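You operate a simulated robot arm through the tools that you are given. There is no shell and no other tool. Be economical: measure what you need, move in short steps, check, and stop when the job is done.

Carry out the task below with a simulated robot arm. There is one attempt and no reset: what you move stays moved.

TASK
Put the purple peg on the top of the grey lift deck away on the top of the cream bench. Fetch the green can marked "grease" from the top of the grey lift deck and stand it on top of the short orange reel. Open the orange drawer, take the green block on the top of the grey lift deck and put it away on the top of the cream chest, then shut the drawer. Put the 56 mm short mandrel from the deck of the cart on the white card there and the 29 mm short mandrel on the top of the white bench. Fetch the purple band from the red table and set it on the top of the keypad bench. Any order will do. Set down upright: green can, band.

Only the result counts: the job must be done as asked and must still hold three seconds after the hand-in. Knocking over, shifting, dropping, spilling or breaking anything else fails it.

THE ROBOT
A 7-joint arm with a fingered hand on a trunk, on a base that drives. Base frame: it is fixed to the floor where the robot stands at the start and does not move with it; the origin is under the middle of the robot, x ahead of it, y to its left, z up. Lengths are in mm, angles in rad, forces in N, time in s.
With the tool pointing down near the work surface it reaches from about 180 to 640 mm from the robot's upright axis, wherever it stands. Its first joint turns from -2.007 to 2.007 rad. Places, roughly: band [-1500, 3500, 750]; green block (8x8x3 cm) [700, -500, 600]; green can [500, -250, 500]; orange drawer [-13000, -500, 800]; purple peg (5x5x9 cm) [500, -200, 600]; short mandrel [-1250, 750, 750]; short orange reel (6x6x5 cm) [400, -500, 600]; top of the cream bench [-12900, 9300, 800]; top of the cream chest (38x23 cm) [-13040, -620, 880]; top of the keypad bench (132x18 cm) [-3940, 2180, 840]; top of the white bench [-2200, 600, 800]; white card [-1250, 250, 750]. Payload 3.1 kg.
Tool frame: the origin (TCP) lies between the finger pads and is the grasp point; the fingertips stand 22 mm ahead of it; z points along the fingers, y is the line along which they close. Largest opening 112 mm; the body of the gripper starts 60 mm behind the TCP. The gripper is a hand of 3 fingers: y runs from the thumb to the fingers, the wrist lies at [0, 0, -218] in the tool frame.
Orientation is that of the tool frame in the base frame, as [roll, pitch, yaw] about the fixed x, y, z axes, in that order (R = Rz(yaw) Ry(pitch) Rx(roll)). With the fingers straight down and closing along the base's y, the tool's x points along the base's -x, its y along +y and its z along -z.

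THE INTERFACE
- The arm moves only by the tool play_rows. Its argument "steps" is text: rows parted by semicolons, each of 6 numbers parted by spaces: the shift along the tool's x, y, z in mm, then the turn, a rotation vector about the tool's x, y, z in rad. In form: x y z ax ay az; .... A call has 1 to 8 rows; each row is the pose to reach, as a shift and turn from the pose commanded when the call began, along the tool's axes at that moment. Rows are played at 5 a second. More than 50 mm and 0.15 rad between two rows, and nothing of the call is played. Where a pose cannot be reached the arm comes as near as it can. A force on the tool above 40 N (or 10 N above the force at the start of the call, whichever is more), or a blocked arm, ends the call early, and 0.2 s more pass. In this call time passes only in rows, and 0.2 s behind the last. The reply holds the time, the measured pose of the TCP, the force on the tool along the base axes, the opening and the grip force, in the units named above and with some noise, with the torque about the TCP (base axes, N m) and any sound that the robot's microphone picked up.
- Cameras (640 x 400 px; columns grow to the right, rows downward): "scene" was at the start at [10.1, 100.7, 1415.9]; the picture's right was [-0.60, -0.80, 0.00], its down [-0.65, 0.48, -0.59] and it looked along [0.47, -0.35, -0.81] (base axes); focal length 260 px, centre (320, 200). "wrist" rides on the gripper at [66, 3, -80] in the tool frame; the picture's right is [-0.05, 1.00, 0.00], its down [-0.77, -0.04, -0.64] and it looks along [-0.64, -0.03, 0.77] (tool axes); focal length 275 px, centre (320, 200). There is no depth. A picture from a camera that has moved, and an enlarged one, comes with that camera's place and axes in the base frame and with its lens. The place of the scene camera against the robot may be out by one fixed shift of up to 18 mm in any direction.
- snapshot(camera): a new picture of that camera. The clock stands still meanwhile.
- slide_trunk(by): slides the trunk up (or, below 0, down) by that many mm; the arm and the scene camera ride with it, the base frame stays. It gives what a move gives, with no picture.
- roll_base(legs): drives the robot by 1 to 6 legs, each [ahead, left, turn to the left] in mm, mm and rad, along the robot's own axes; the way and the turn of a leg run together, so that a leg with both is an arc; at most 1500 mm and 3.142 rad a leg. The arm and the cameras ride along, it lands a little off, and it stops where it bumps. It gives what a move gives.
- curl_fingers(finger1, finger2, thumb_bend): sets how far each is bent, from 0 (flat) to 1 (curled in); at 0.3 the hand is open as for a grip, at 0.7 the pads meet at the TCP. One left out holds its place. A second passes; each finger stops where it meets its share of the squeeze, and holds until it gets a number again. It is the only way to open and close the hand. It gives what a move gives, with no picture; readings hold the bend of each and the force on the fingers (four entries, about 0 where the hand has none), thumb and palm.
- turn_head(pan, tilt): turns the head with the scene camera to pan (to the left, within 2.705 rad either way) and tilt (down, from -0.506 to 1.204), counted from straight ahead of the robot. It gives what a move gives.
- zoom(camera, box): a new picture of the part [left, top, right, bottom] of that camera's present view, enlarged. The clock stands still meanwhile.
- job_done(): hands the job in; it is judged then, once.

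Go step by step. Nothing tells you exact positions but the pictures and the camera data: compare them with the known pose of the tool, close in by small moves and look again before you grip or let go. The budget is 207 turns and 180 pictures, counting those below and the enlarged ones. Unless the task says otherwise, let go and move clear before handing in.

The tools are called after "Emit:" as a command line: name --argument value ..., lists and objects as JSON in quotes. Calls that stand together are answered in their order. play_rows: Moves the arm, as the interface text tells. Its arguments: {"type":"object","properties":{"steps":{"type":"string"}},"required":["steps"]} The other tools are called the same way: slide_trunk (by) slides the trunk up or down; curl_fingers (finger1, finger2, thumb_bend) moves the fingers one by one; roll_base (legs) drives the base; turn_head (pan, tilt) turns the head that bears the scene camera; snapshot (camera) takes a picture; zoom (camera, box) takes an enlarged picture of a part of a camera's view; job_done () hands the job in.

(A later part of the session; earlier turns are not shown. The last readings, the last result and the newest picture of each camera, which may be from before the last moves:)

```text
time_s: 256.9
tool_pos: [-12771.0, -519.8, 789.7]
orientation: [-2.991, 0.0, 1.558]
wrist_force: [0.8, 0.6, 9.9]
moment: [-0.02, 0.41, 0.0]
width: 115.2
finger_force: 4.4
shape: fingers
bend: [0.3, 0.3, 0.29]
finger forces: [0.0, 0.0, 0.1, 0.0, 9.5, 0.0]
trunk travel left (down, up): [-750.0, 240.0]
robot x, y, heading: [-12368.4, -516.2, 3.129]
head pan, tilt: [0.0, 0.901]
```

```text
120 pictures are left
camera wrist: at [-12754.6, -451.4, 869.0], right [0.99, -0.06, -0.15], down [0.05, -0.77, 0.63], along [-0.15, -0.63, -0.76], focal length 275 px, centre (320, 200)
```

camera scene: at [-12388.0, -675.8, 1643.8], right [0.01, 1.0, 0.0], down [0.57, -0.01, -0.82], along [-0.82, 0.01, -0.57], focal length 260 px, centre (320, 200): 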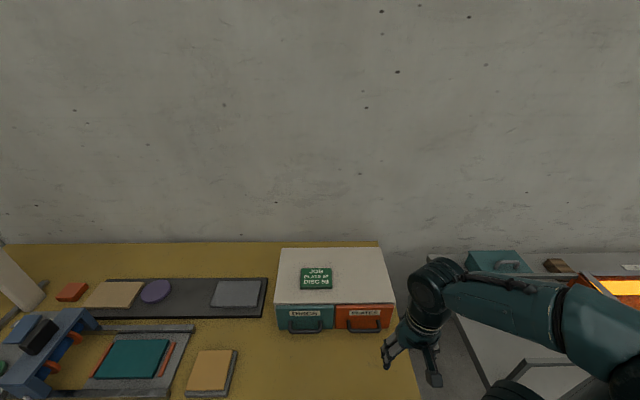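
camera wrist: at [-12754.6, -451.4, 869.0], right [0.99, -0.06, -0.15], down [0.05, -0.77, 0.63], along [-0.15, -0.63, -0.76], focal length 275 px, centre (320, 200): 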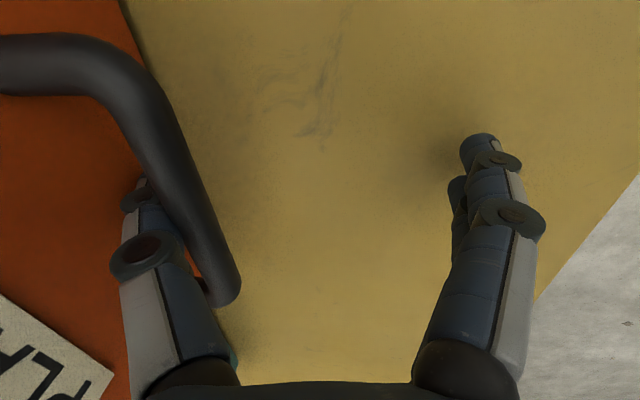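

The drawer appears to follow. I keep pulling another 110 mm.

Emit:
play_rows --steps "0 18 -2.7 0 0 0; 0 36 -5.4 0 0 0; 0 54 -8.1 0 0 0; 0 72 -10.8 0 0 0; 0 90 -13.5 0 0 0; 0 108 -16.2 0 0 0"

Emit:
snapshot --camera "scene"

Emit:
snapshot --camera "wrist"

```text
time_s: 258.3
tool_pos: [-12670.2, -518.4, 788.5]
orientation: [-2.989, -0.008, 1.559]
wrist_force: [-1.1, -3.4, 11.3]
moment: [0.05, 0.39, 0.19]
width: 114.7
finger_force: 6.2
shape: fingers
bend: [0.3, 0.3, 0.3]
finger forces: [0.0, 0.0, 0.0, 0.0, 12.5, 0.1]
out of reach, approached as far as the arm can: row 6
trunk travel left (down, up): [-750.0, 240.0]
robot x, y, heading: [-12370.3, -516.2, 3.132]
head pan, tilt: [0.0, 0.901]
```

```text
119 pictures are left
camera scene: at [-12373.7, -676.9, 1619.0], right [0.01, 1.0, 0.0], down [0.78, -0.01, -0.62], along [-0.62, 0.01, -0.78], focal length 260 px, centre (320, 200)
```

scene: 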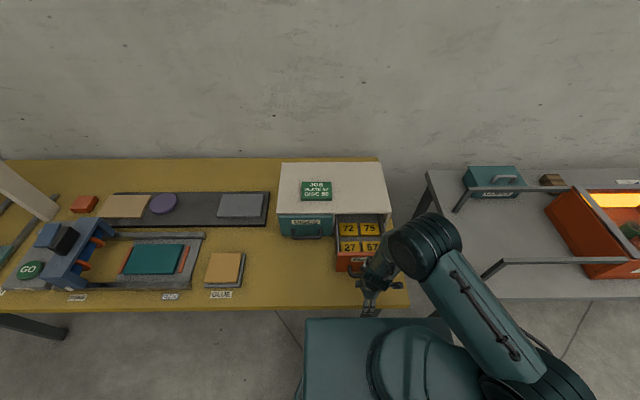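

```text
118 pictures are left
camera wrist: at [-12654.8, -451.5, 868.6], right [0.99, -0.06, -0.15], down [0.05, -0.78, 0.63], along [-0.15, -0.63, -0.76], focal length 275 px, centre (320, 200)
```

wrist: 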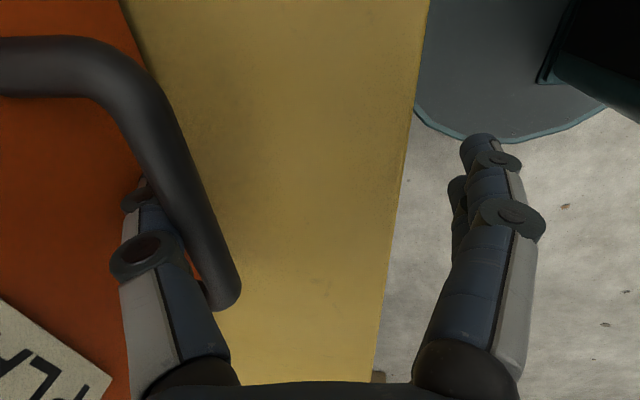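

The drawer is open by ~140 mm. I zoom to see how far that is relative to its travel.

Emit:
zoom --camera "scene" --box '[270, 150, 430, 300]'

```text
2.67 times, centred on (350, 225) of scene
camera zoom: at [-12373.7, -676.9, 1619.0], right [0.01, 1.0, 0.0], down [0.78, -0.01, -0.62], along [-0.62, 0.01, -0.78], focal length 692 px, centre (240, 133)
```

zoom: 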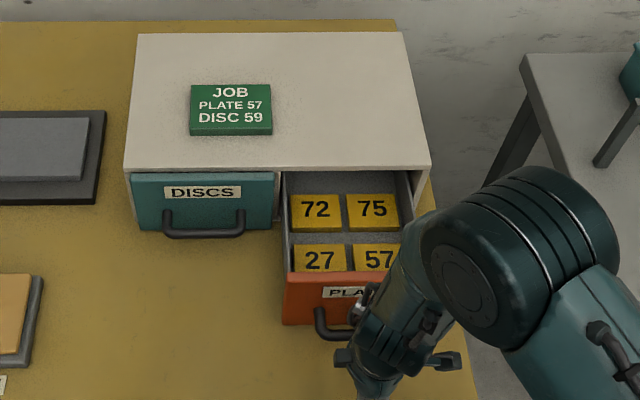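

Clearly open with all plates in view. I unload the thumb by a few mm, lift out, and return the hand to neutral.

Emit:
play_rows --steps "0 -8 1 0 0 0; 0 -11 -20 0 0 0; 0 -14 -60 0 0 0; 0 -20 -105 0 0 0; 0 -27 -150 0 0 0; 0 -34 -195 0 0 0; 0 -40 -240 -0.15 0 0"

Emit:
play_rows --steps "0 0 0 0 0 0.14; 0 0 0 0 0 0.28; 0 0 0 0 0 0.42; 0 0 0 0 0 0.56; 0 0 0 0 0 0.7; 0 0 0 0 0 0.84; 0 0 0 0 0 0.98; 0 0 0 0 0 1.12"

Emit:
turn_head --pan 0 --tilt 0.9

Emit:
snapshot --camera "scene"

```text
time_s: 259.9
tool_pos: [-12675.5, -518.9, 1030.9]
orientation: [3.138, -0.001, 1.561]
wrist_force: [-0.8, 0.5, -0.5]
moment: [0.02, -0.01, 0.01]
width: 111.6
finger_force: 0.1
shape: fingers
bend: [0.3, 0.3, 0.3]
finger forces: [0.0, 0.1, 0.1, 0.0, 0.0, 0.1]
out of reach, approached as far as the arm can: row 5
trunk travel left (down, up): [-750.0, 240.0]
robot x, y, heading: [-12367.6, -509.9, 3.133]
head pan, tilt: [0.0, 0.901]
```

```text
time_s: 261.7
tool_pos: [-12674.2, -517.2, 1031.9]
orientation: [-3.141, 0.0, 0.436]
wrist_force: [-0.4, 0.3, -0.4]
moment: [0.0, -0.02, 0.01]
width: 111.7
finger_force: 0.1
shape: fingers
bend: [0.3, 0.3, 0.3]
finger forces: [0.1, 0.1, 0.0, 0.0, 0.1, 0.0]
trunk travel left (down, up): [-750.0, 240.0]
robot x, y, heading: [-12369.7, -512.0, 3.139]
head pan, tilt: [0.0, 0.901]
```

```text
time_s: 262.3
tool_pos: [-12673.7, -517.0, 1030.7]
orientation: [-3.141, -0.002, 0.439]
wrist_force: [0.6, 0.7, 0.2]
moment: [-0.02, 0.03, 0.0]
width: 111.5
finger_force: 0.0
shape: fingers
bend: [0.3, 0.3, 0.3]
finger forces: [0.0, 0.0, 0.1, 0.1, 0.0, 0.0]
trunk travel left (down, up): [-750.0, 240.0]
robot x, y, heading: [-12372.7, -512.9, 3.137]
head pan, tilt: [0.0, 0.901]
```

```text
116 pictures are left
camera scene: at [-12374.6, -676.0, 1619.1], right [0.01, 1.0, 0.0], down [0.78, -0.01, -0.62], along [-0.62, 0.01, -0.78], focal length 260 px, centre (320, 200)
```

scene: 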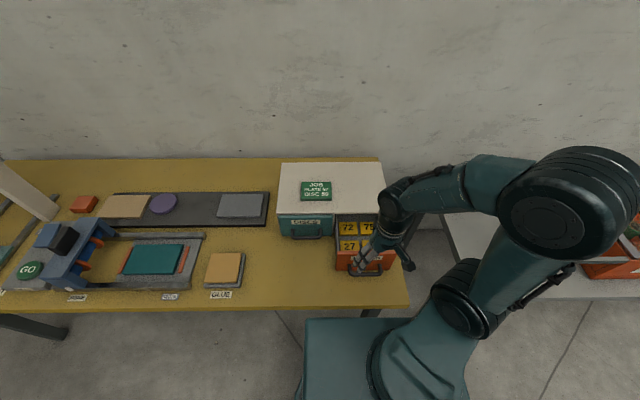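

Drawer open. Now back to the lift deck for the block, along the lane y≈900 (facing +x this time).

Emit:
roll_base --legs '[[-500, 0, 0], [0, -1420, 0], [0, 0, 3.14], [1500, 0, 0], [1500, 0, 0], [1300, 0, 0]]'

Emit:
turn_head --pan 0 --tilt 0.5

Emit:
snapshot --camera "scene"

```text
time_s: 299.5
tool_pos: [-7252.0, 847.0, 1030.0]
orientation: [-3.141, 0.001, -2.727]
wrist_force: [0.4, -0.3, 0.3]
moment: [-0.03, -0.01, 0.02]
width: 111.2
finger_force: 0.1
shape: fingers
bend: [0.3, 0.3, 0.3]
finger forces: [0.1, 0.0, 0.0, 0.0, 0.0, 0.1]
trunk travel left (down, up): [-750.0, 240.0]
robot x, y, heading: [-7557.3, 848.4, -0.033]
head pan, tilt: [0.0, 0.901]
```

```text
time_s: 300.4
tool_pos: [-7252.4, 847.3, 1029.4]
orientation: [-3.141, 0.001, -2.727]
wrist_force: [0.8, -0.4, -0.8]
moment: [0.02, 0.01, -0.01]
width: 111.4
finger_force: 0.0
shape: fingers
bend: [0.3, 0.3, 0.3]
finger forces: [0.0, 0.0, 0.0, 0.0, 0.0, 0.0]
trunk travel left (down, up): [-750.0, 240.0]
robot x, y, heading: [-7555.3, 855.0, -0.036]
head pan, tilt: [0.0, 0.499]
```

```text
115 pictures are left
camera scene: at [-7508.9, 995.4, 1652.9], right [-0.04, -1.0, 0.0], down [-0.48, 0.02, -0.88], along [0.88, -0.03, -0.48], focal length 260 px, centre (320, 200)
```

scene: 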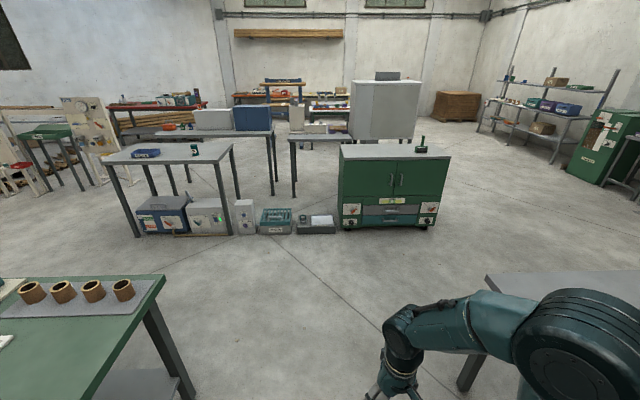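

On course. I continue: ahead to x≈-6000, right to y≈-1300, then ahead.

Emit:
roll_base --legs '[[0, 0, 0.035], [1500, 0, 0], [0, -1100, 0], [0, -1050, 0], [1500, 0, 0], [1400, 0, 0]]'

Emit:
roll_base --legs '[[1400, 0, 0], [1200, 0, 0]]'

Emit:
turn_head --pan 0 --tilt 0.6

Emit:
snapshot --camera "scene"

```text
time_s: 332.1
tool_pos: [-2894.7, -1383.8, 1030.7]
orientation: [-3.141, -0.001, -2.708]
wrist_force: [0.1, 0.5, -0.1]
moment: [0.02, 0.0, -0.02]
width: 111.5
finger_force: 0.1
shape: fingers
bend: [0.3, 0.3, 0.3]
finger forces: [0.1, 0.0, 0.1, 0.0, 0.0, 0.0]
trunk travel left (down, up): [-750.0, 240.0]
robot x, y, heading: [-3199.7, -1386.6, -0.02]
head pan, tilt: [0.0, 0.499]
```

```text
time_s: 344.7
tool_pos: [-314.8, -1406.3, 1031.5]
orientation: [3.141, 0.001, -2.695]
wrist_force: [0.9, 0.6, 0.3]
moment: [0.0, 0.0, 0.01]
width: 111.5
finger_force: 0.1
shape: fingers
bend: [0.3, 0.3, 0.3]
finger forces: [0.0, 0.0, 0.0, 0.1, 0.0, 0.0]
trunk travel left (down, up): [-750.0, 240.0]
robot x, y, heading: [-621.5, -1412.9, -0.004]
head pan, tilt: [0.0, 0.499]
```

```text
time_s: 345.4
tool_pos: [-315.2, -1406.5, 1029.9]
orientation: [-3.141, 0.001, -2.694]
wrist_force: [-0.1, 0.6, -0.2]
moment: [-0.01, 0.04, -0.01]
width: 111.4
finger_force: 0.0
shape: fingers
bend: [0.3, 0.3, 0.3]
finger forces: [0.0, 0.0, 0.0, 0.0, 0.1, 0.0]
trunk travel left (down, up): [-750.0, 240.0]
robot x, y, heading: [-622.7, -1412.8, -0.001]
head pan, tilt: [0.0, 0.6]
```

```text
114 pictures are left
camera scene: at [-581.2, -1267.9, 1643.9], right [0.0, -1.0, 0.0], down [-0.56, 0.0, -0.83], along [0.83, 0.0, -0.56], focal length 260 px, centre (320, 200)
```

scene: 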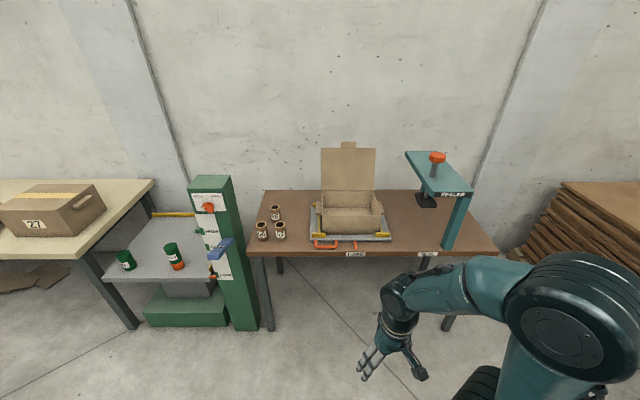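

I drive in front of the lift deck, standing at about (10,-470).

Emit:
roll_base --legs '[[300, 0, 0], [0, 940, 0], [325, 0, 0]]'

Emit:
play_rows --steps "0 0 0 0 0 0.14; 0 0 0 0 0 0.28; 0 0 0 0 0 0.42"

Emit:
snapshot --camera "wrist"

Emit:
snapshot --camera "scene"

```text
time_s: 353.6
tool_pos: [308.4, -482.7, 1030.9]
orientation: [-3.14, 0.001, -2.702]
wrist_force: [0.1, -0.5, -0.9]
moment: [-0.01, -0.01, 0.01]
width: 111.6
finger_force: 0.0
shape: fingers
bend: [0.3, 0.3, 0.3]
finger forces: [0.1, 0.0, 0.0, 0.0, 0.0, 0.0]
trunk travel left (down, up): [-750.0, 240.0]
robot x, y, heading: [2.5, -483.6, -0.014]
head pan, tilt: [0.0, 0.6]
```

```text
time_s: 354.4
tool_pos: [308.9, -482.5, 1030.5]
orientation: [-3.141, 0.0, -3.123]
wrist_force: [1.0, -0.6, 0.3]
moment: [0.02, 0.02, 0.0]
width: 111.4
finger_force: 0.1
shape: fingers
bend: [0.3, 0.3, 0.3]
finger forces: [0.0, 0.0, 0.0, 0.0, 0.0, 0.0]
trunk travel left (down, up): [-750.0, 240.0]
robot x, y, heading: [-1.3, -487.7, -0.007]
head pan, tilt: [0.0, 0.6]
```

```text
113 pictures are left
camera wrist: at [241.3, -479.4, 1111.9], right [0.03, 1.0, 0.0], down [0.77, -0.02, 0.64], along [0.64, -0.02, -0.77], focal length 275 px, centre (320, 200)
```

wrist: 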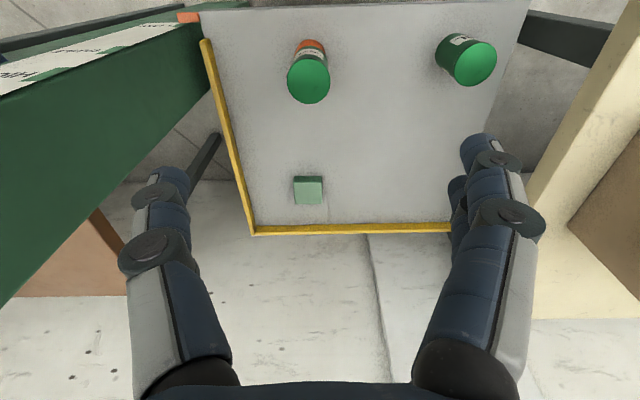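

```text
112 pictures are left
camera scene: at [43.0, -341.2, 1643.8], right [-0.01, -1.0, 0.0], down [-0.56, 0.01, -0.83], along [0.83, -0.01, -0.56], focal length 260 px, centre (320, 200)
```

scene: 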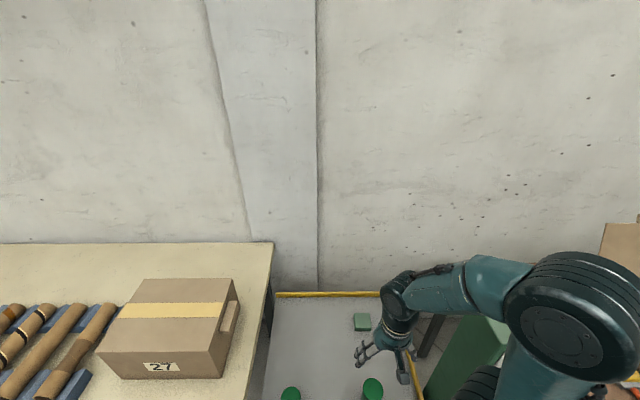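

Block at about (653,-523). I lower the trunk to its start height, nudge ahead 45 mm, and move above the block.

Emit:
roll_base --legs '[[45, 0, 0]]'

Emit:
slide_trunk --by -200

Emit:
play_rows --steps "-42 -6 0 0 0 0; -84 -12 0 0 0 0; -126 -18 0 0 0 0; -168 -24 0 0 0 0; -210 -30 0 0 0 0; -252 -36 0 0 0 0; -294 -41 40 0 0 0; -298 -41 85 0 0 0"

Emit:
snapshot --camera "wrist"

```text
time_s: 355.3
tool_pos: [353.4, -482.4, 1030.5]
orientation: [3.141, -0.001, -3.121]
wrist_force: [0.9, -0.2, 0.1]
moment: [0.01, 0.03, -0.01]
width: 111.4
finger_force: 0.2
shape: fingers
bend: [0.3, 0.3, 0.3]
finger forces: [0.0, 0.1, 0.0, 0.1, 0.0, 0.0]
trunk travel left (down, up): [-750.0, 240.0]
robot x, y, heading: [46.7, -485.4, -0.008]
head pan, tilt: [0.0, 0.6]
```

```text
time_s: 357.5
tool_pos: [352.0, -482.9, 830.1]
orientation: [-3.141, -0.001, -3.12]
wrist_force: [1.0, 0.3, -0.5]
moment: [-0.02, -0.03, -0.01]
width: 111.8
finger_force: 0.1
shape: fingers
bend: [0.3, 0.3, 0.3]
finger forces: [0.0, 0.0, 0.1, 0.0, 0.1, 0.0]
trunk travel left (down, up): [-550.0, 440.0]
robot x, y, heading: [49.6, -490.2, -0.006]
head pan, tilt: [0.0, 0.6]
```

```text
refused: row 7 steps farther than a row can; nothing moved
```

```text
111 pictures are left
camera wrist: at [285.9, -479.8, 911.9], right [0.03, 1.0, 0.0], down [0.77, -0.02, 0.64], along [0.64, -0.02, -0.77], focal length 275 px, centre (320, 200)
```

wrist: 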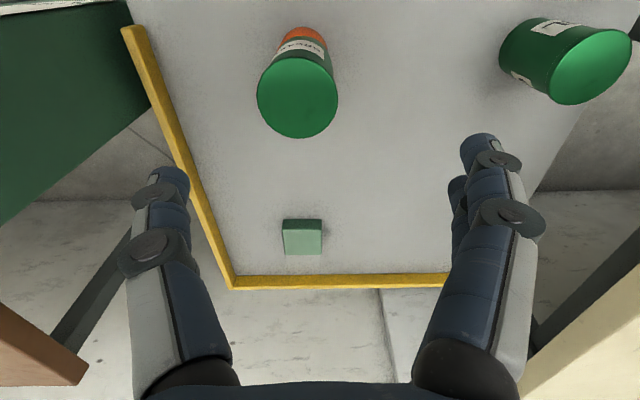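

Refined: block top centre ≈(668,-524). I move over it.

Emit:
play_rows --steps "-42 -6 0 0 0 0; -84 -12 0 0 0 0; -126 -18 0 0 0 0; -168 -24 15 0 0 0; -210 -31 30 0 0 0; -252 -38 45 0 0 0; -290 -44 70 0 0 0; -315 -48 100 0 0 0"

Emit:
snapshot --camera "wrist"

```text
time_s: 359.3
tool_pos: [670.6, -524.5, 730.7]
orientation: [-3.141, -0.003, -3.118]
wrist_force: [-0.5, 0.1, -0.2]
moment: [0.01, -0.03, 0.02]
width: 111.5
finger_force: 0.1
shape: fingers
bend: [0.3, 0.3, 0.3]
finger forces: [0.0, 0.0, 0.0, 0.0, 0.0, 0.0]
trunk travel left (down, up): [-550.0, 440.0]
robot x, y, heading: [49.8, -487.3, -0.007]
head pan, tilt: [0.0, 0.6]
```

```text
110 pictures are left
camera wrist: at [603.8, -521.6, 811.5], right [0.02, 1.0, 0.0], down [0.77, -0.02, 0.63], along [0.63, -0.02, -0.77], focal length 275 px, centre (320, 200)
```

wrist: 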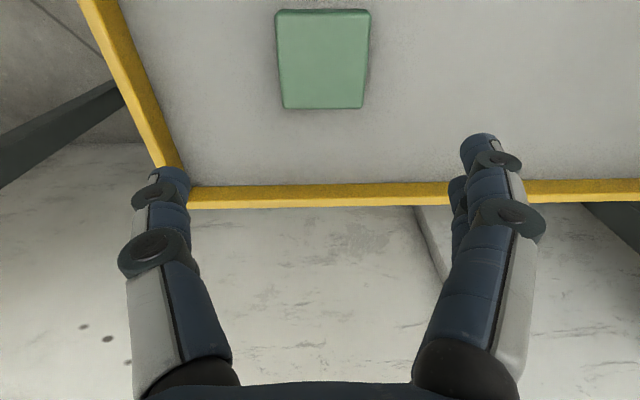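

Block centre is (659,-521). I lower to it, leaving the last mm for a check.

Emit:
play_rows --steps "12 4 40 0 0 0; 12 4 80 0 0 0; 12 4 120 0 0 0; 12 4 145 0 0 0"

Emit:
snapshot --camera "wrist"

```text
time_s: 360.3
tool_pos: [657.4, -519.0, 585.2]
orientation: [3.14, 0.0, -3.119]
wrist_force: [0.5, 0.4, 0.7]
moment: [-0.01, 0.0, -0.01]
width: 111.5
finger_force: 0.1
shape: fingers
bend: [0.3, 0.3, 0.3]
finger forces: [0.1, 0.0, 0.0, 0.0, 0.1, 0.1]
trunk travel left (down, up): [-550.0, 440.0]
robot x, y, heading: [44.9, -487.3, -0.006]
head pan, tilt: [0.0, 0.6]
```

```text
109 pictures are left
camera wrist: at [590.3, -516.4, 666.5], right [0.02, 1.0, 0.0], down [0.77, -0.02, 0.64], along [0.64, -0.02, -0.77], focal length 275 px, centre (320, 200)
```

wrist: 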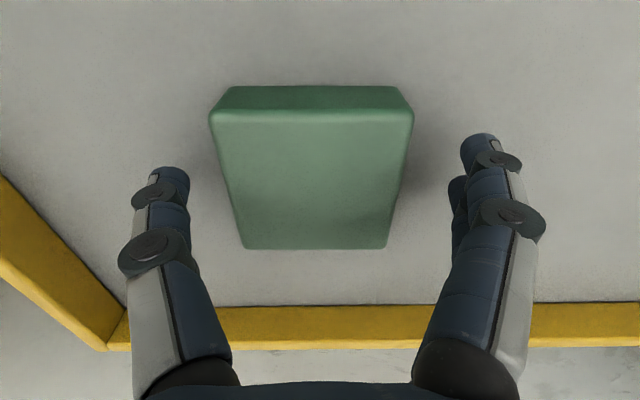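

Well placed. Lower 8 mm and grip.

Emit:
play_rows --steps "-3 -1 5 0 0 0; -3 -1 9 0 0 0"

Emit:
curl_fingers --finger1 0.7 --finger2 0.7 --thumb_bend 0.7

Emit:
play_rows --steps "0 0 -10 0 0 0; 0 0 -40 0 0 0; 0 0 -85 0 0 0; 0 0 -130 0 0 0; 0 0 -175 0 0 0; 0 0 -220 0 0 0; 0 0 -265 0 0 0; 0 0 -310 0 0 0"

Emit:
snapshot --camera "wrist"

```text
time_s: 360.9
tool_pos: [659.3, -520.3, 576.4]
orientation: [-3.141, 0.0, -3.12]
wrist_force: [0.4, -0.1, -0.7]
moment: [0.03, 0.05, 0.0]
width: 111.7
finger_force: 0.1
shape: fingers
bend: [0.3, 0.3, 0.3]
finger forces: [0.1, 0.0, 0.1, 0.0, 0.0, 0.0]
trunk travel left (down, up): [-550.0, 440.0]
robot x, y, heading: [47.2, -483.1, -0.01]
head pan, tilt: [0.0, 0.6]
```

```text
time_s: 361.9
tool_pos: [659.7, -520.6, 575.5]
orientation: [3.141, 0.0, -3.121]
wrist_force: [2.5, -0.6, 6.2]
moment: [0.39, -0.07, -0.08]
width: 65.1
finger_force: 22.8
shape: fingers
bend: [0.46, 0.47, 0.55]
finger forces: [12.0, 12.8, 0.0, 0.0, 19.6, 0.0]
trunk travel left (down, up): [-550.0, 440.0]
robot x, y, heading: [46.8, -481.4, -0.008]
head pan, tilt: [0.0, 0.6]
```

```text
time_s: 363.7
tool_pos: [658.3, -520.9, 885.9]
orientation: [3.141, 0.0, -3.121]
wrist_force: [0.0, -0.4, -4.1]
moment: [-0.02, -0.01, 0.02]
width: 64.7
finger_force: 18.8
shape: fingers
bend: [0.46, 0.47, 0.55]
finger forces: [9.7, 9.6, 0.0, 0.0, 19.1, 0.0]
trunk travel left (down, up): [-550.0, 440.0]
robot x, y, heading: [47.6, -486.2, -0.006]
head pan, tilt: [0.0, 0.6]
```

```text
108 pictures are left
camera wrist: at [591.8, -517.4, 968.2], right [0.03, 1.0, 0.0], down [0.77, -0.02, 0.64], along [0.64, -0.02, -0.77], focal length 275 px, centre (320, 200)
```

wrist: 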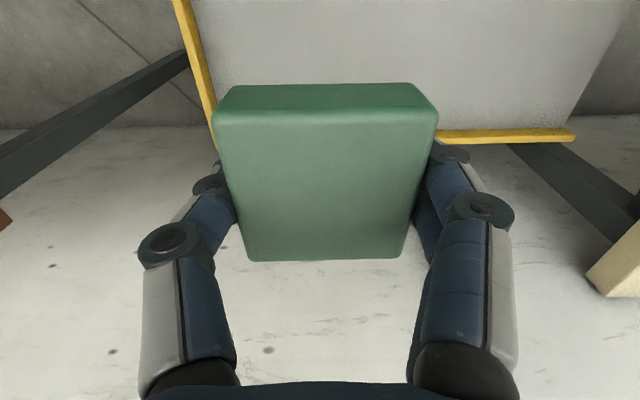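

The block is held. I retract and drive back along the known route to the chest.

Emit:
play_rows --steps "42 -4 0 0 0 0; 84 -6 0 0 0 0; 126 -6 0 0 0 0; 168 -6 0 0 0 0; 210 0 0 0 0 0; 252 4 0 0 0 0; 294 8 0 0 0 0; 320 10 0 0 0 0"

Emit:
roll_base --legs '[[-360, 0, 0.005], [0, -930, 0], [0, 0, 3.14], [1500, 0, 0], [1500, 0, 0], [1500, 0, 0]]'

```text
time_s: 365.5
tool_pos: [338.5, -516.9, 887.4]
orientation: [-3.141, 0.0, -3.122]
wrist_force: [-0.6, 0.1, -4.3]
moment: [-0.05, -0.02, 0.01]
width: 64.9
finger_force: 19.1
shape: fingers
bend: [0.46, 0.47, 0.55]
finger forces: [9.6, 9.4, 0.1, 0.0, 18.8, 0.0]
trunk travel left (down, up): [-550.0, 440.0]
robot x, y, heading: [42.5, -484.7, -0.009]
head pan, tilt: [0.0, 0.6]
```

```text
time_s: 400.6
tool_pos: [-5116.8, -1047.3, 887.3]
orientation: [-3.14, -0.001, -0.057]
wrist_force: [-0.4, -0.7, -4.2]
moment: [-0.03, 0.0, 0.01]
width: 65.1
finger_force: 18.9
shape: fingers
bend: [0.46, 0.47, 0.55]
finger forces: [9.3, 9.3, 0.0, 0.0, 18.5, 0.0]
trunk travel left (down, up): [-550.0, 440.0]
robot x, y, heading: [-4826.5, -1101.8, 3.051]
head pan, tilt: [0.0, 0.6]
```

Heading drifted 0.09 rad; I correct it, continue to the y≈880 lane.

Emit:
roll_base --legs '[[0, 0, 0.09], [1170, 0, 0], [0, -1000, 0], [0, -980, 0]]'

```text
time_s: 416.6
tool_pos: [-6320.5, 910.2, 887.7]
orientation: [3.141, 0.0, 0.051]
wrist_force: [0.1, -0.6, -3.9]
moment: [0.0, -0.02, -0.01]
width: 65.0
finger_force: 18.9
shape: fingers
bend: [0.46, 0.47, 0.55]
finger forces: [9.3, 9.4, 0.1, 0.1, 18.4, 0.0]
trunk travel left (down, up): [-550.0, 440.0]
robot x, y, heading: [-6026.1, 891.0, -3.123]
head pan, tilt: [0.0, 0.6]
```

Emit:
roll_base --legs '[[0, 0, -0.018], [1500, 0, 0], [1500, 0, 0], [1500, 0, 0], [1300, 0, 0]]'

Emit:
slide_trunk --by 200

```text
time_s: 444.7
tool_pos: [-12135.2, 920.5, 887.2]
orientation: [3.141, -0.001, 0.046]
wrist_force: [0.3, -0.5, -4.3]
moment: [0.03, 0.01, -0.01]
width: 65.0
finger_force: 18.7
shape: fingers
bend: [0.46, 0.47, 0.55]
finger forces: [9.2, 9.3, 0.1, 0.0, 18.4, 0.0]
trunk travel left (down, up): [-550.0, 440.0]
robot x, y, heading: [-11841.8, 896.4, -3.127]
head pan, tilt: [0.0, 0.6]
```

```text
time_s: 446.9
tool_pos: [-12135.0, 921.4, 1087.8]
orientation: [-3.14, -0.001, 0.045]
wrist_force: [0.6, -0.3, -4.5]
moment: [0.0, -0.01, 0.02]
width: 64.8
finger_force: 18.4
shape: fingers
bend: [0.46, 0.47, 0.55]
finger forces: [9.2, 9.3, 0.0, 0.0, 18.4, 0.0]
trunk travel left (down, up): [-750.0, 240.0]
robot x, y, heading: [-11836.0, 897.4, -3.123]
head pan, tilt: [0.0, 0.6]
```

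Emit:
roll_base --legs '[[0, 0, -0.018], [0, 1410, 0], [540, 0, 0]]'

Emit:
turn_head --pan 0 --tilt 0.9

Emit:
snapshot --camera "scene"

Emit:
snapshot --camera "wrist"

```text
time_s: 456.7
tool_pos: [-12668.3, -441.2, 1086.9]
orientation: [3.141, 0.002, 0.037]
wrist_force: [0.8, 0.1, -3.8]
moment: [0.01, -0.05, 0.01]
width: 64.8
finger_force: 18.3
shape: fingers
bend: [0.46, 0.47, 0.55]
finger forces: [9.3, 9.3, 0.0, 0.1, 18.4, 0.0]
trunk travel left (down, up): [-750.0, 240.0]
robot x, y, heading: [-12373.2, -468.5, -3.132]
head pan, tilt: [0.0, 0.6]
```

```text
time_s: 457.5
tool_pos: [-12669.0, -441.8, 1087.6]
orientation: [3.141, 0.0, 0.036]
wrist_force: [0.6, -1.3, -4.2]
moment: [0.0, 0.01, 0.0]
width: 64.6
finger_force: 18.6
shape: fingers
bend: [0.46, 0.47, 0.55]
finger forces: [9.2, 9.4, 0.0, 0.0, 18.5, 0.0]
trunk travel left (down, up): [-750.0, 240.0]
robot x, y, heading: [-12375.1, -468.7, -3.131]
head pan, tilt: [0.0, 0.901]
```

```text
107 pictures are left
camera scene: at [-12378.0, -629.6, 1619.1], right [-0.01, 1.0, 0.0], down [0.78, 0.01, -0.62], along [-0.62, -0.01, -0.78], focal length 260 px, centre (320, 200)
```

scene: 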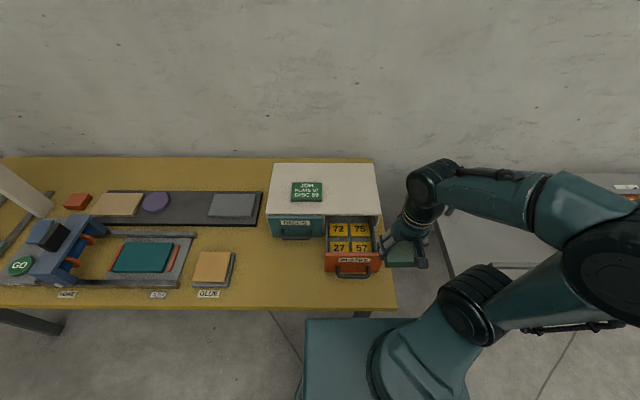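

```text
106 pictures are left
camera wrist: at [-12602.2, -441.2, 1168.7], right [-0.01, -1.0, 0.0], down [-0.77, 0.01, 0.64], along [-0.64, 0.01, -0.77], focal length 275 px, centre (320, 200)
```

wrist: 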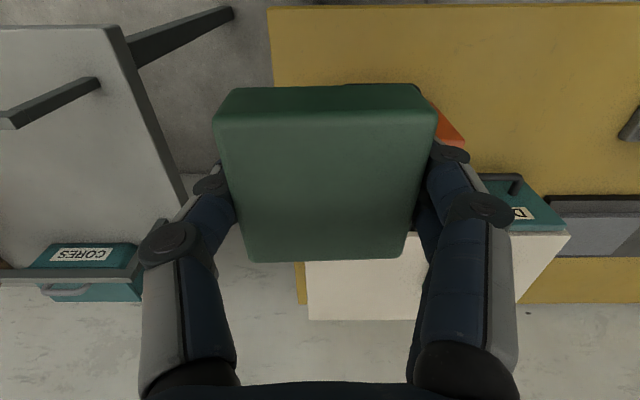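

Target on the chest top: (-12990,-515), right of the card. I move the block over it and lower close.

Emit:
play_rows --steps "-40.4 7.7 0 0 0 0; -80.9 15.4 0 0 0 0; -121.3 23 0 0 0 0; -161.8 30.7 0 0 0 0; -202 38.4 0 0 0 0; -242.7 46 0 0 0 0; -283 53.7 0 0 0 0; -323.6 61.4 0 0 0 0"

Emit:
play_rows --steps "0 0 40 0 0 0; 0 0 80 0 0 0; 0 0 120 0 0 0; 0 0 155 0 0 0"

Emit:
snapshot --camera "wrist"

Emit:
zoom --camera "scene" --box '[250, 130, 450, 290]'

```text
time_s: 459.3
tool_pos: [-12993.7, -516.1, 1084.9]
orientation: [-3.14, -0.006, 0.038]
wrist_force: [-0.3, -0.3, -3.8]
moment: [-0.03, -0.03, -0.02]
width: 65.2
finger_force: 18.2
shape: fingers
bend: [0.46, 0.47, 0.55]
finger forces: [9.2, 9.1, 0.0, 0.1, 18.2, 0.0]
trunk travel left (down, up): [-750.0, 240.0]
robot x, y, heading: [-12376.2, -470.0, -3.135]
head pan, tilt: [0.0, 0.901]
```

```text
time_s: 460.3
tool_pos: [-12992.4, -516.3, 930.2]
orientation: [3.141, -0.001, 0.037]
wrist_force: [-0.7, 0.6, -4.9]
moment: [0.0, -0.03, 0.0]
width: 65.1
finger_force: 18.5
shape: fingers
bend: [0.46, 0.47, 0.55]
finger forces: [9.2, 9.2, 0.0, 0.1, 18.2, 0.0]
trunk travel left (down, up): [-750.0, 240.0]
robot x, y, heading: [-12377.0, -469.2, -3.135]
head pan, tilt: [0.0, 0.901]
```

```text
105 pictures are left
camera wrist: at [-12927.4, -516.8, 1011.0], right [-0.01, -1.0, 0.0], down [-0.77, 0.01, 0.63], along [-0.63, 0.01, -0.77], focal length 275 px, centre (320, 200)
```

wrist: 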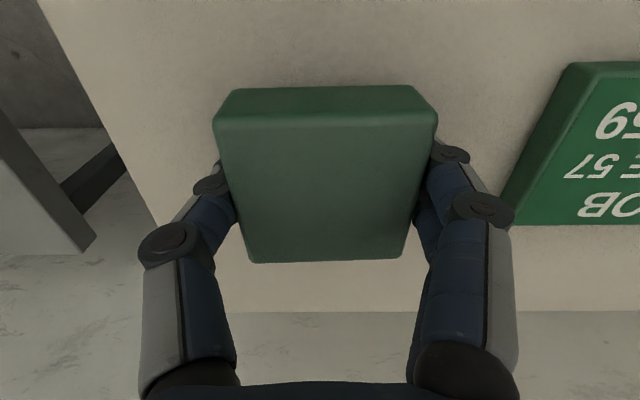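

```text
2.50 times, centred on (350, 210) of scene
camera zoom: at [-12380.0, -630.0, 1619.0], right [-0.01, 1.0, 0.0], down [0.78, 0.01, -0.62], along [-0.62, -0.01, -0.78], focal length 649 px, centre (245, 175)
```

zoom: 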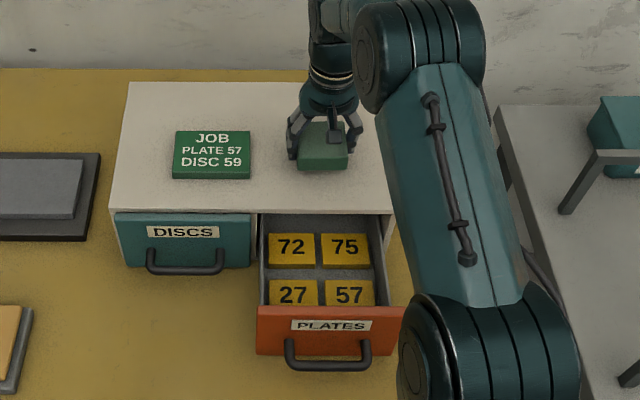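

Good position. Lowering to contact in small steps.

Emit:
play_rows --steps "0 0 8 0 0 0; 0 0 14 0 0 0; 0 0 17 0 0 0"

Emit:
play_rows --steps "0 0 2 0 0 0; 0 0 4 0 0 0"

Emit:
play_rows --steps "0 0 2 0 0 0; 0 0 3 0 0 0"

```text
time_s: 461.1
tool_pos: [-12991.3, -516.3, 914.9]
orientation: [-3.141, 0.0, 0.04]
wrist_force: [0.3, 0.3, -0.8]
moment: [-0.08, 0.0, -0.01]
width: 65.1
finger_force: 18.6
shape: fingers
bend: [0.46, 0.47, 0.55]
finger forces: [9.2, 9.2, 0.0, 0.1, 18.6, 0.0]
trunk travel left (down, up): [-750.0, 240.0]
robot x, y, heading: [-12372.6, -468.8, -3.136]
head pan, tilt: [0.0, 0.901]
```

```text
time_s: 461.7
tool_pos: [-12990.0, -514.4, 913.3]
orientation: [3.141, 0.007, 0.037]
wrist_force: [-8.5, 1.1, 21.2]
moment: [-1.0, 0.09, -0.28]
width: 65.0
finger_force: 26.3
shape: fingers
bend: [0.46, 0.47, 0.55]
finger forces: [18.8, 16.7, 0.0, 0.0, 17.6, 0.1]
trunk travel left (down, up): [-750.0, 240.0]
robot x, y, heading: [-12377.9, -463.8, -3.134]
head pan, tilt: [0.0, 0.901]
```

```text
time_s: 462.2
tool_pos: [-12989.7, -516.2, 913.2]
orientation: [3.141, 0.016, 0.036]
wrist_force: [3.2, 0.3, 14.7]
moment: [-0.76, -0.17, 0.13]
width: 65.0
finger_force: 23.6
shape: fingers
bend: [0.48, 0.48, 0.56]
finger forces: [16.9, 13.0, 0.0, 0.1, 17.4, 0.0]
trunk travel left (down, up): [-750.0, 240.0]
robot x, y, heading: [-12373.8, -469.0, -3.133]
head pan, tilt: [0.0, 0.901]
stopped in row 2: the force on the tool passed its limit at 43 N (the readings are from after the stop); the commanded pose is now the measured one
```

In firm contact. I relieve 2 mm, open, and rise.

Emit:
play_rows --steps "0 0 -2 0 0 0"

Emit:
curl_fingers --finger1 0.33 --finger2 0.33 --thumb_bend 0.33

Emit:
play_rows --steps "0 0 -20 0 0 0; 0 0 -60 0 0 0; 0 0 -105 0 0 0; 0 0 -150 0 0 0"

Emit:
snapshot --camera "wrist"

Emit:
zoom --camera "scene" --box '[250, 130, 450, 290]'

```text
time_s: 462.6
tool_pos: [-12990.2, -515.0, 913.5]
orientation: [3.139, 0.009, 0.036]
wrist_force: [2.8, 1.5, 8.7]
moment: [-0.45, -0.11, 0.08]
width: 65.2
finger_force: 20.8
shape: fingers
bend: [0.48, 0.48, 0.56]
finger forces: [12.0, 11.7, 0.1, 0.1, 18.1, 0.0]
trunk travel left (down, up): [-750.0, 240.0]
robot x, y, heading: [-12372.9, -464.4, -3.132]
head pan, tilt: [0.0, 0.901]
```

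```text
time_s: 463.6
tool_pos: [-12991.3, -516.1, 912.1]
orientation: [3.141, 0.008, 0.037]
wrist_force: [-0.2, 1.0, -0.3]
moment: [0.03, 0.03, 0.0]
width: 102.9
finger_force: 0.0
shape: fingers
bend: [0.33, 0.33, 0.33]
finger forces: [0.0, 0.0, 0.0, 0.0, 0.0, 0.1]
trunk travel left (down, up): [-750.0, 240.0]
robot x, y, heading: [-12374.0, -468.5, -3.133]
head pan, tilt: [0.0, 0.901]
```

```text
time_s: 464.6
tool_pos: [-12991.0, -515.3, 1064.1]
orientation: [3.139, 0.01, 0.037]
wrist_force: [0.7, 0.4, 1.1]
moment: [-0.02, 0.0, -0.04]
width: 102.8
finger_force: 0.1
shape: fingers
bend: [0.33, 0.33, 0.33]
finger forces: [0.0, 0.1, 0.0, 0.1, 0.0, 0.0]
trunk travel left (down, up): [-750.0, 240.0]
robot x, y, heading: [-12372.7, -470.3, -3.134]
head pan, tilt: [0.0, 0.901]
```

```text
103 pictures are left
camera wrist: at [-12924.1, -514.4, 1145.0], right [-0.01, -1.0, 0.0], down [-0.77, 0.01, 0.64], along [-0.64, 0.01, -0.77], focal length 275 px, centre (320, 200)
```

wrist: 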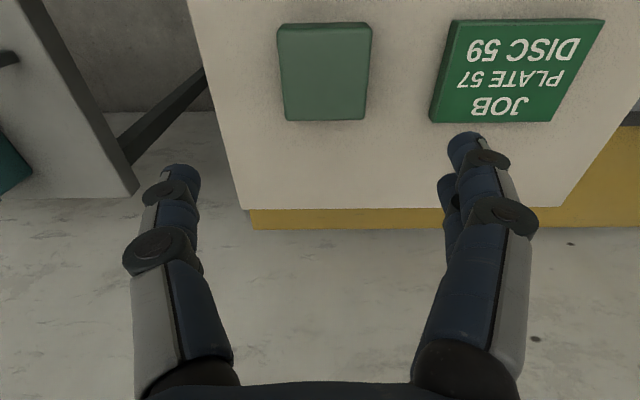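

```text
2.50 times, centred on (350, 210) of scene
camera zoom: at [-12377.2, -629.7, 1619.0], right [-0.01, 1.0, 0.0], down [0.78, 0.01, -0.62], along [-0.62, -0.01, -0.78], focal length 649 px, centre (245, 175)
```

zoom: 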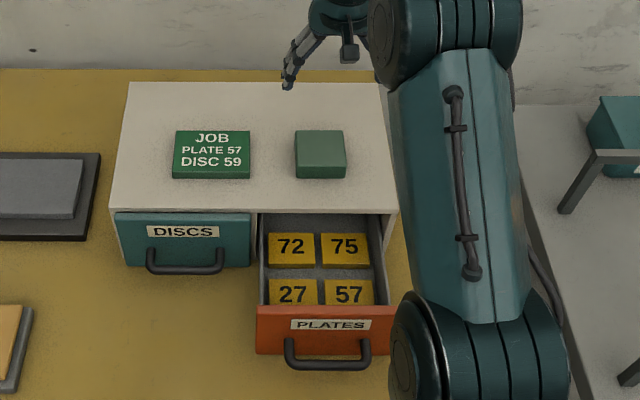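

Block is on the chest. Now the drawer: I retract in front of the handle, close the fist, and push it shut.

Emit:
play_rows --steps "43 0 0 0 0 0; 86 0 0 0 0 0; 129 0 0 0 0 0; 172 1 0 0 0 0; 215 2 0 0 0 0; 258 3 0 0 0 0; 301 4 0 0 0 0; 344 5 0 0 0 0"

Emit:
curl_fingers --finger1 0.7 --finger2 0.7 --thumb_bend 0.7

Emit:
play_rows --steps "0 0 45 0 0 0; 0 0 90 0 0 0; 0 0 135 0 0 0; 0 0 180 0 0 0; 0 0 220 0 0 0"

Emit:
snapshot --camera "wrist"

Emit:
snapshot --camera "scene"

```text
time_s: 466.4
tool_pos: [-12645.5, -507.1, 1059.9]
orientation: [3.139, 0.01, 0.033]
wrist_force: [0.8, -0.5, -0.3]
moment: [0.01, -0.01, 0.0]
width: 103.0
finger_force: 0.0
shape: fingers
bend: [0.33, 0.33, 0.33]
finger forces: [0.0, 0.1, 0.0, 0.0, 0.1, 0.0]
trunk travel left (down, up): [-750.0, 240.0]
robot x, y, heading: [-12374.4, -468.6, -3.131]
head pan, tilt: [0.0, 0.901]
```

```text
time_s: 467.4
tool_pos: [-12646.8, -507.9, 1060.8]
orientation: [3.139, 0.011, 0.037]
wrist_force: [-0.2, 0.3, 0.5]
moment: [-0.02, -0.03, 0.01]
width: 2.9
finger_force: 0.0
shape: fingers
bend: [0.7, 0.7, 0.7]
finger forces: [0.1, 0.1, 0.0, 0.0, 0.1, 0.1]
trunk travel left (down, up): [-750.0, 240.0]
robot x, y, heading: [-12376.2, -468.0, -3.131]
head pan, tilt: [0.0, 0.901]
```

```text
time_s: 468.6
tool_pos: [-12645.0, -509.1, 838.7]
orientation: [3.139, 0.012, 0.037]
wrist_force: [0.0, -0.4, 0.1]
moment: [0.01, 0.01, -0.01]
width: 2.7
finger_force: 0.0
shape: fingers
bend: [0.7, 0.7, 0.7]
finger forces: [0.0, 0.1, 0.1, 0.0, 0.0, 0.0]
trunk travel left (down, up): [-750.0, 240.0]
robot x, y, heading: [-12375.5, -469.5, -3.134]
head pan, tilt: [0.0, 0.901]
```

```text
101 pictures are left
camera wrist: at [-12578.9, -507.8, 919.5], right [-0.01, -1.0, 0.0], down [-0.77, 0.01, 0.64], along [-0.64, 0.0, -0.77], focal length 275 px, centre (320, 200)
```

wrist: 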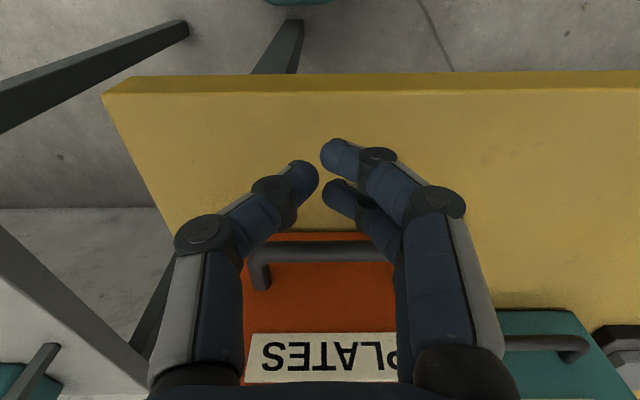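

```text
100 pictures are left
camera scene: at [-12378.0, -630.2, 1619.0], right [-0.01, 1.0, 0.0], down [0.78, 0.01, -0.62], along [-0.62, 0.0, -0.78], focal length 260 px, centre (320, 200)
```

scene: 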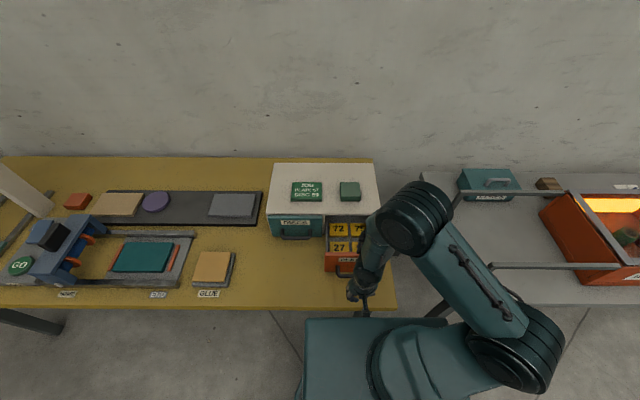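

Lower 38 mm, then push toward the chest.

Emit:
play_rows --steps "0 8 20 0 0 0; 0 8 38 0 0 0; -30 8 38 0 0 0; -60 8 38 0 0 0; -90 8 38 0 0 0; -120 8 38 0 0 0; -145 8 38 0 0 0; -165 8 38 0 0 0"

Emit:
zoom --camera "scene" --box '[250, 130, 450, 290]'

Emit:
snapshot --camera "wrist"

```text
time_s: 470.4
tool_pos: [-12813.9, -524.1, 802.6]
orientation: [3.14, 0.007, 0.039]
wrist_force: [0.4, 0.4, -0.1]
moment: [-0.01, -0.03, -0.02]
width: 2.8
finger_force: 0.1
shape: fingers
bend: [0.7, 0.7, 0.7]
finger forces: [0.1, 0.0, 0.0, 0.0, 0.0, 0.0]
trunk travel left (down, up): [-750.0, 240.0]
robot x, y, heading: [-12377.0, -466.4, -3.134]
head pan, tilt: [0.0, 0.901]
```

```text
2.50 times, centred on (350, 210) of scene
camera zoom: at [-12379.2, -630.9, 1618.9], right [-0.01, 1.0, 0.0], down [0.78, 0.01, -0.62], along [-0.62, 0.0, -0.78], focal length 649 px, centre (245, 175)
```

zoom: 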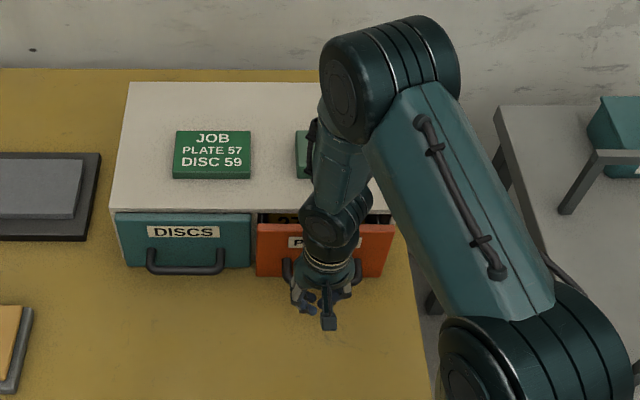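

```text
98 pictures are left
camera wrist: at [-12746.4, -523.9, 883.5], right [-0.01, -1.0, 0.0], down [-0.77, 0.01, 0.64], along [-0.64, 0.0, -0.77], focal length 275 px, centre (320, 200)
```

wrist: 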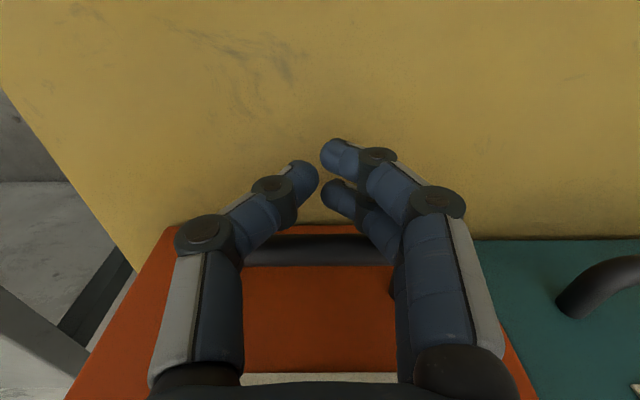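

Nearly closed; pushing the remaining ~25–30 mm.

Emit:
play_rows --steps "-10 0 0 0 0 0; -18 0 0 0 0 0; -24 0 0 0 0 0; -29 0 0 0 0 0"

Emit:
zoom --camera "scene" --box '[270, 170, 410, 270]'

```text
time_s: 471.4
tool_pos: [-12835.0, -523.1, 803.4]
orientation: [-3.135, 0.006, 0.035]
wrist_force: [14.5, 0.7, -2.9]
moment: [0.06, -0.02, 0.29]
width: 2.9
finger_force: 7.1
shape: fingers
bend: [0.7, 0.69, 0.7]
finger forces: [0.1, 13.8, 0.0, 0.0, 0.1, 0.1]
out of reach, approached as far as the arm can: row 4
trunk travel left (down, up): [-750.0, 240.0]
robot x, y, heading: [-12373.3, -471.0, -3.13]
head pan, tilt: [0.0, 0.901]
```

```text
4.00 times, centred on (340, 220) of scene
camera zoom: at [-12374.9, -630.0, 1619.0], right [-0.01, 1.0, 0.0], down [0.78, 0.01, -0.62], along [-0.62, -0.01, -0.78], focal length 1038 px, centre (240, 120)
```

zoom: 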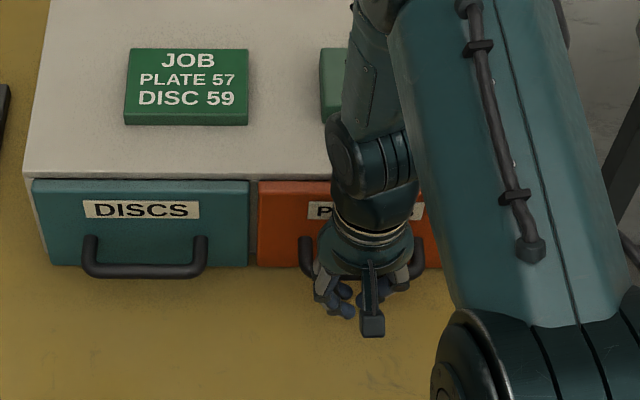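

The drawer front is flush with its neighbour. I back off, rise, and verify.

Emit:
play_rows --steps "20 0 0 0 0 0; 60 0 0 0 0 0; 90 0 -30 0 0 0; 120 0 -70 0 0 0; 150 0 -110 0 0 0; 160 0 -155 0 0 0; 160 0 -200 0 0 0; 160 0 -240 0 0 0"

Emit:
zoom --camera "scene" --box '[250, 130, 450, 290]'

Emit:
zoom --camera "wrist" --box '[220, 120, 460, 320]'

```text
time_s: 473.2
tool_pos: [-12675.9, -516.7, 1041.0]
orientation: [3.14, 0.009, 0.037]
wrist_force: [-0.8, 0.2, 0.7]
moment: [0.01, 0.01, 0.0]
width: 2.5
finger_force: 0.1
shape: fingers
bend: [0.7, 0.7, 0.7]
finger forces: [0.0, 0.0, 0.0, 0.0, 0.0, 0.1]
trunk travel left (down, up): [-750.0, 240.0]
robot x, y, heading: [-12372.1, -467.7, -3.133]
head pan, tilt: [0.0, 0.901]
```

```text
2.50 times, centred on (350, 210) of scene
camera zoom: at [-12376.8, -628.6, 1619.1], right [-0.01, 1.0, 0.0], down [0.78, 0.01, -0.62], along [-0.62, -0.01, -0.78], focal length 649 px, centre (245, 175)
```

zoom: 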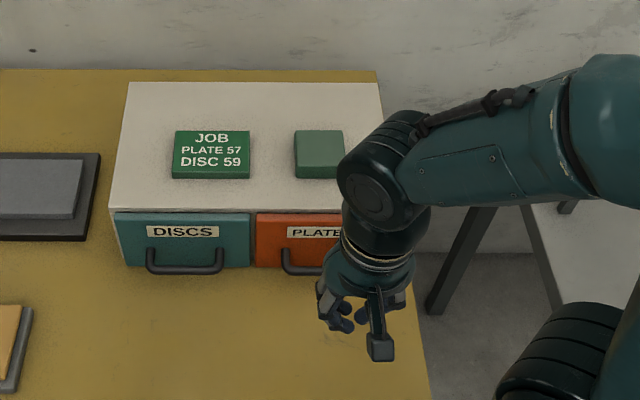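

```text
2.00 times, centred on (340, 220) of wrist
camera zoom: at [-12609.2, -515.6, 1121.3], right [-0.01, -1.0, 0.0], down [-0.77, 0.01, 0.64], along [-0.64, 0.01, -0.77], focal length 551 px, centre (280, 160)
```

zoom: 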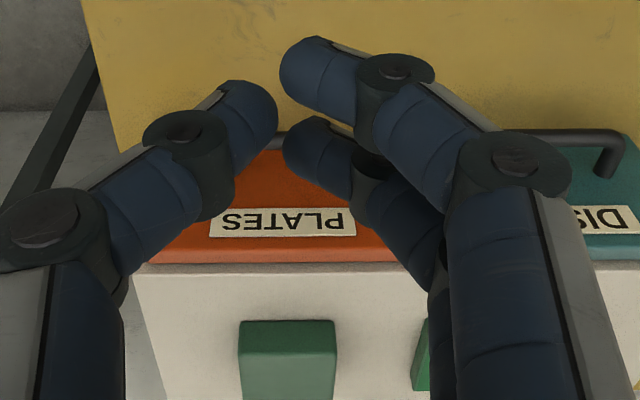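

Drawer shut, block placed. Next the band on the red table: I drive back through the y≈890 lane to x≈-6000 and look for a passage at y≈3300.

Emit:
roll_base --legs '[[-500, 0, -0.008], [0, -1360, 0], [0, 0, 3.11], [1500, 0, 0], [1500, 0, 0], [1500, 0, 0]]'

Emit:
turn_head --pan 0.3 --tilt 0.35

Emit:
snapshot --camera "scene"

```text
time_s: 511.0
tool_pos: [-7077.1, 1080.1, 1039.9]
orientation: [3.14, 0.01, -3.074]
wrist_force: [0.0, -0.1, 0.0]
moment: [-0.02, -0.01, -0.05]
width: 2.5
finger_force: 0.1
shape: fingers
bend: [0.7, 0.7, 0.7]
finger forces: [0.0, 0.0, 0.0, 0.0, 0.0, 0.0]
trunk travel left (down, up): [-750.0, 240.0]
robot x, y, heading: [-7376.6, 1021.1, 0.044]
head pan, tilt: [0.0, 0.901]
```

```text
time_s: 512.0
tool_pos: [-7078.9, 1080.2, 1039.9]
orientation: [3.14, 0.007, -3.073]
wrist_force: [-0.8, 1.0, 0.3]
moment: [0.0, -0.01, 0.0]
width: 2.8
finger_force: 0.0
shape: fingers
bend: [0.7, 0.7, 0.7]
finger forces: [0.0, 0.0, 0.0, 0.1, 0.0, 0.1]
trunk travel left (down, up): [-750.0, 240.0]
robot x, y, heading: [-7377.3, 1022.7, 0.042]
head pan, tilt: [0.3, 0.351]
```

```text
94 pictures are left
camera scene: at [-7345.0, 1194.9, 1666.5], right [0.33, -0.94, 0.0], down [-0.32, -0.12, -0.94], along [0.88, 0.31, -0.34], focal length 260 px, centre (320, 200)
```

scene: 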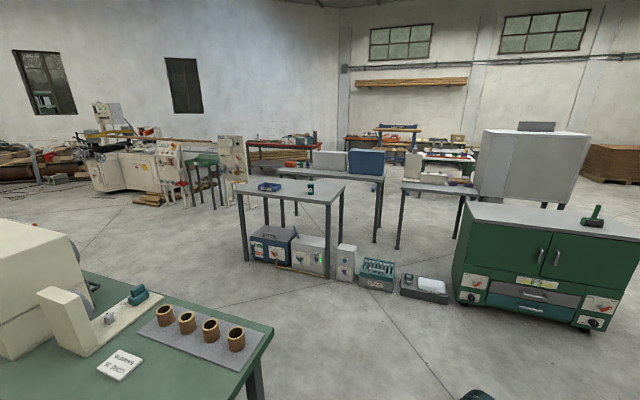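

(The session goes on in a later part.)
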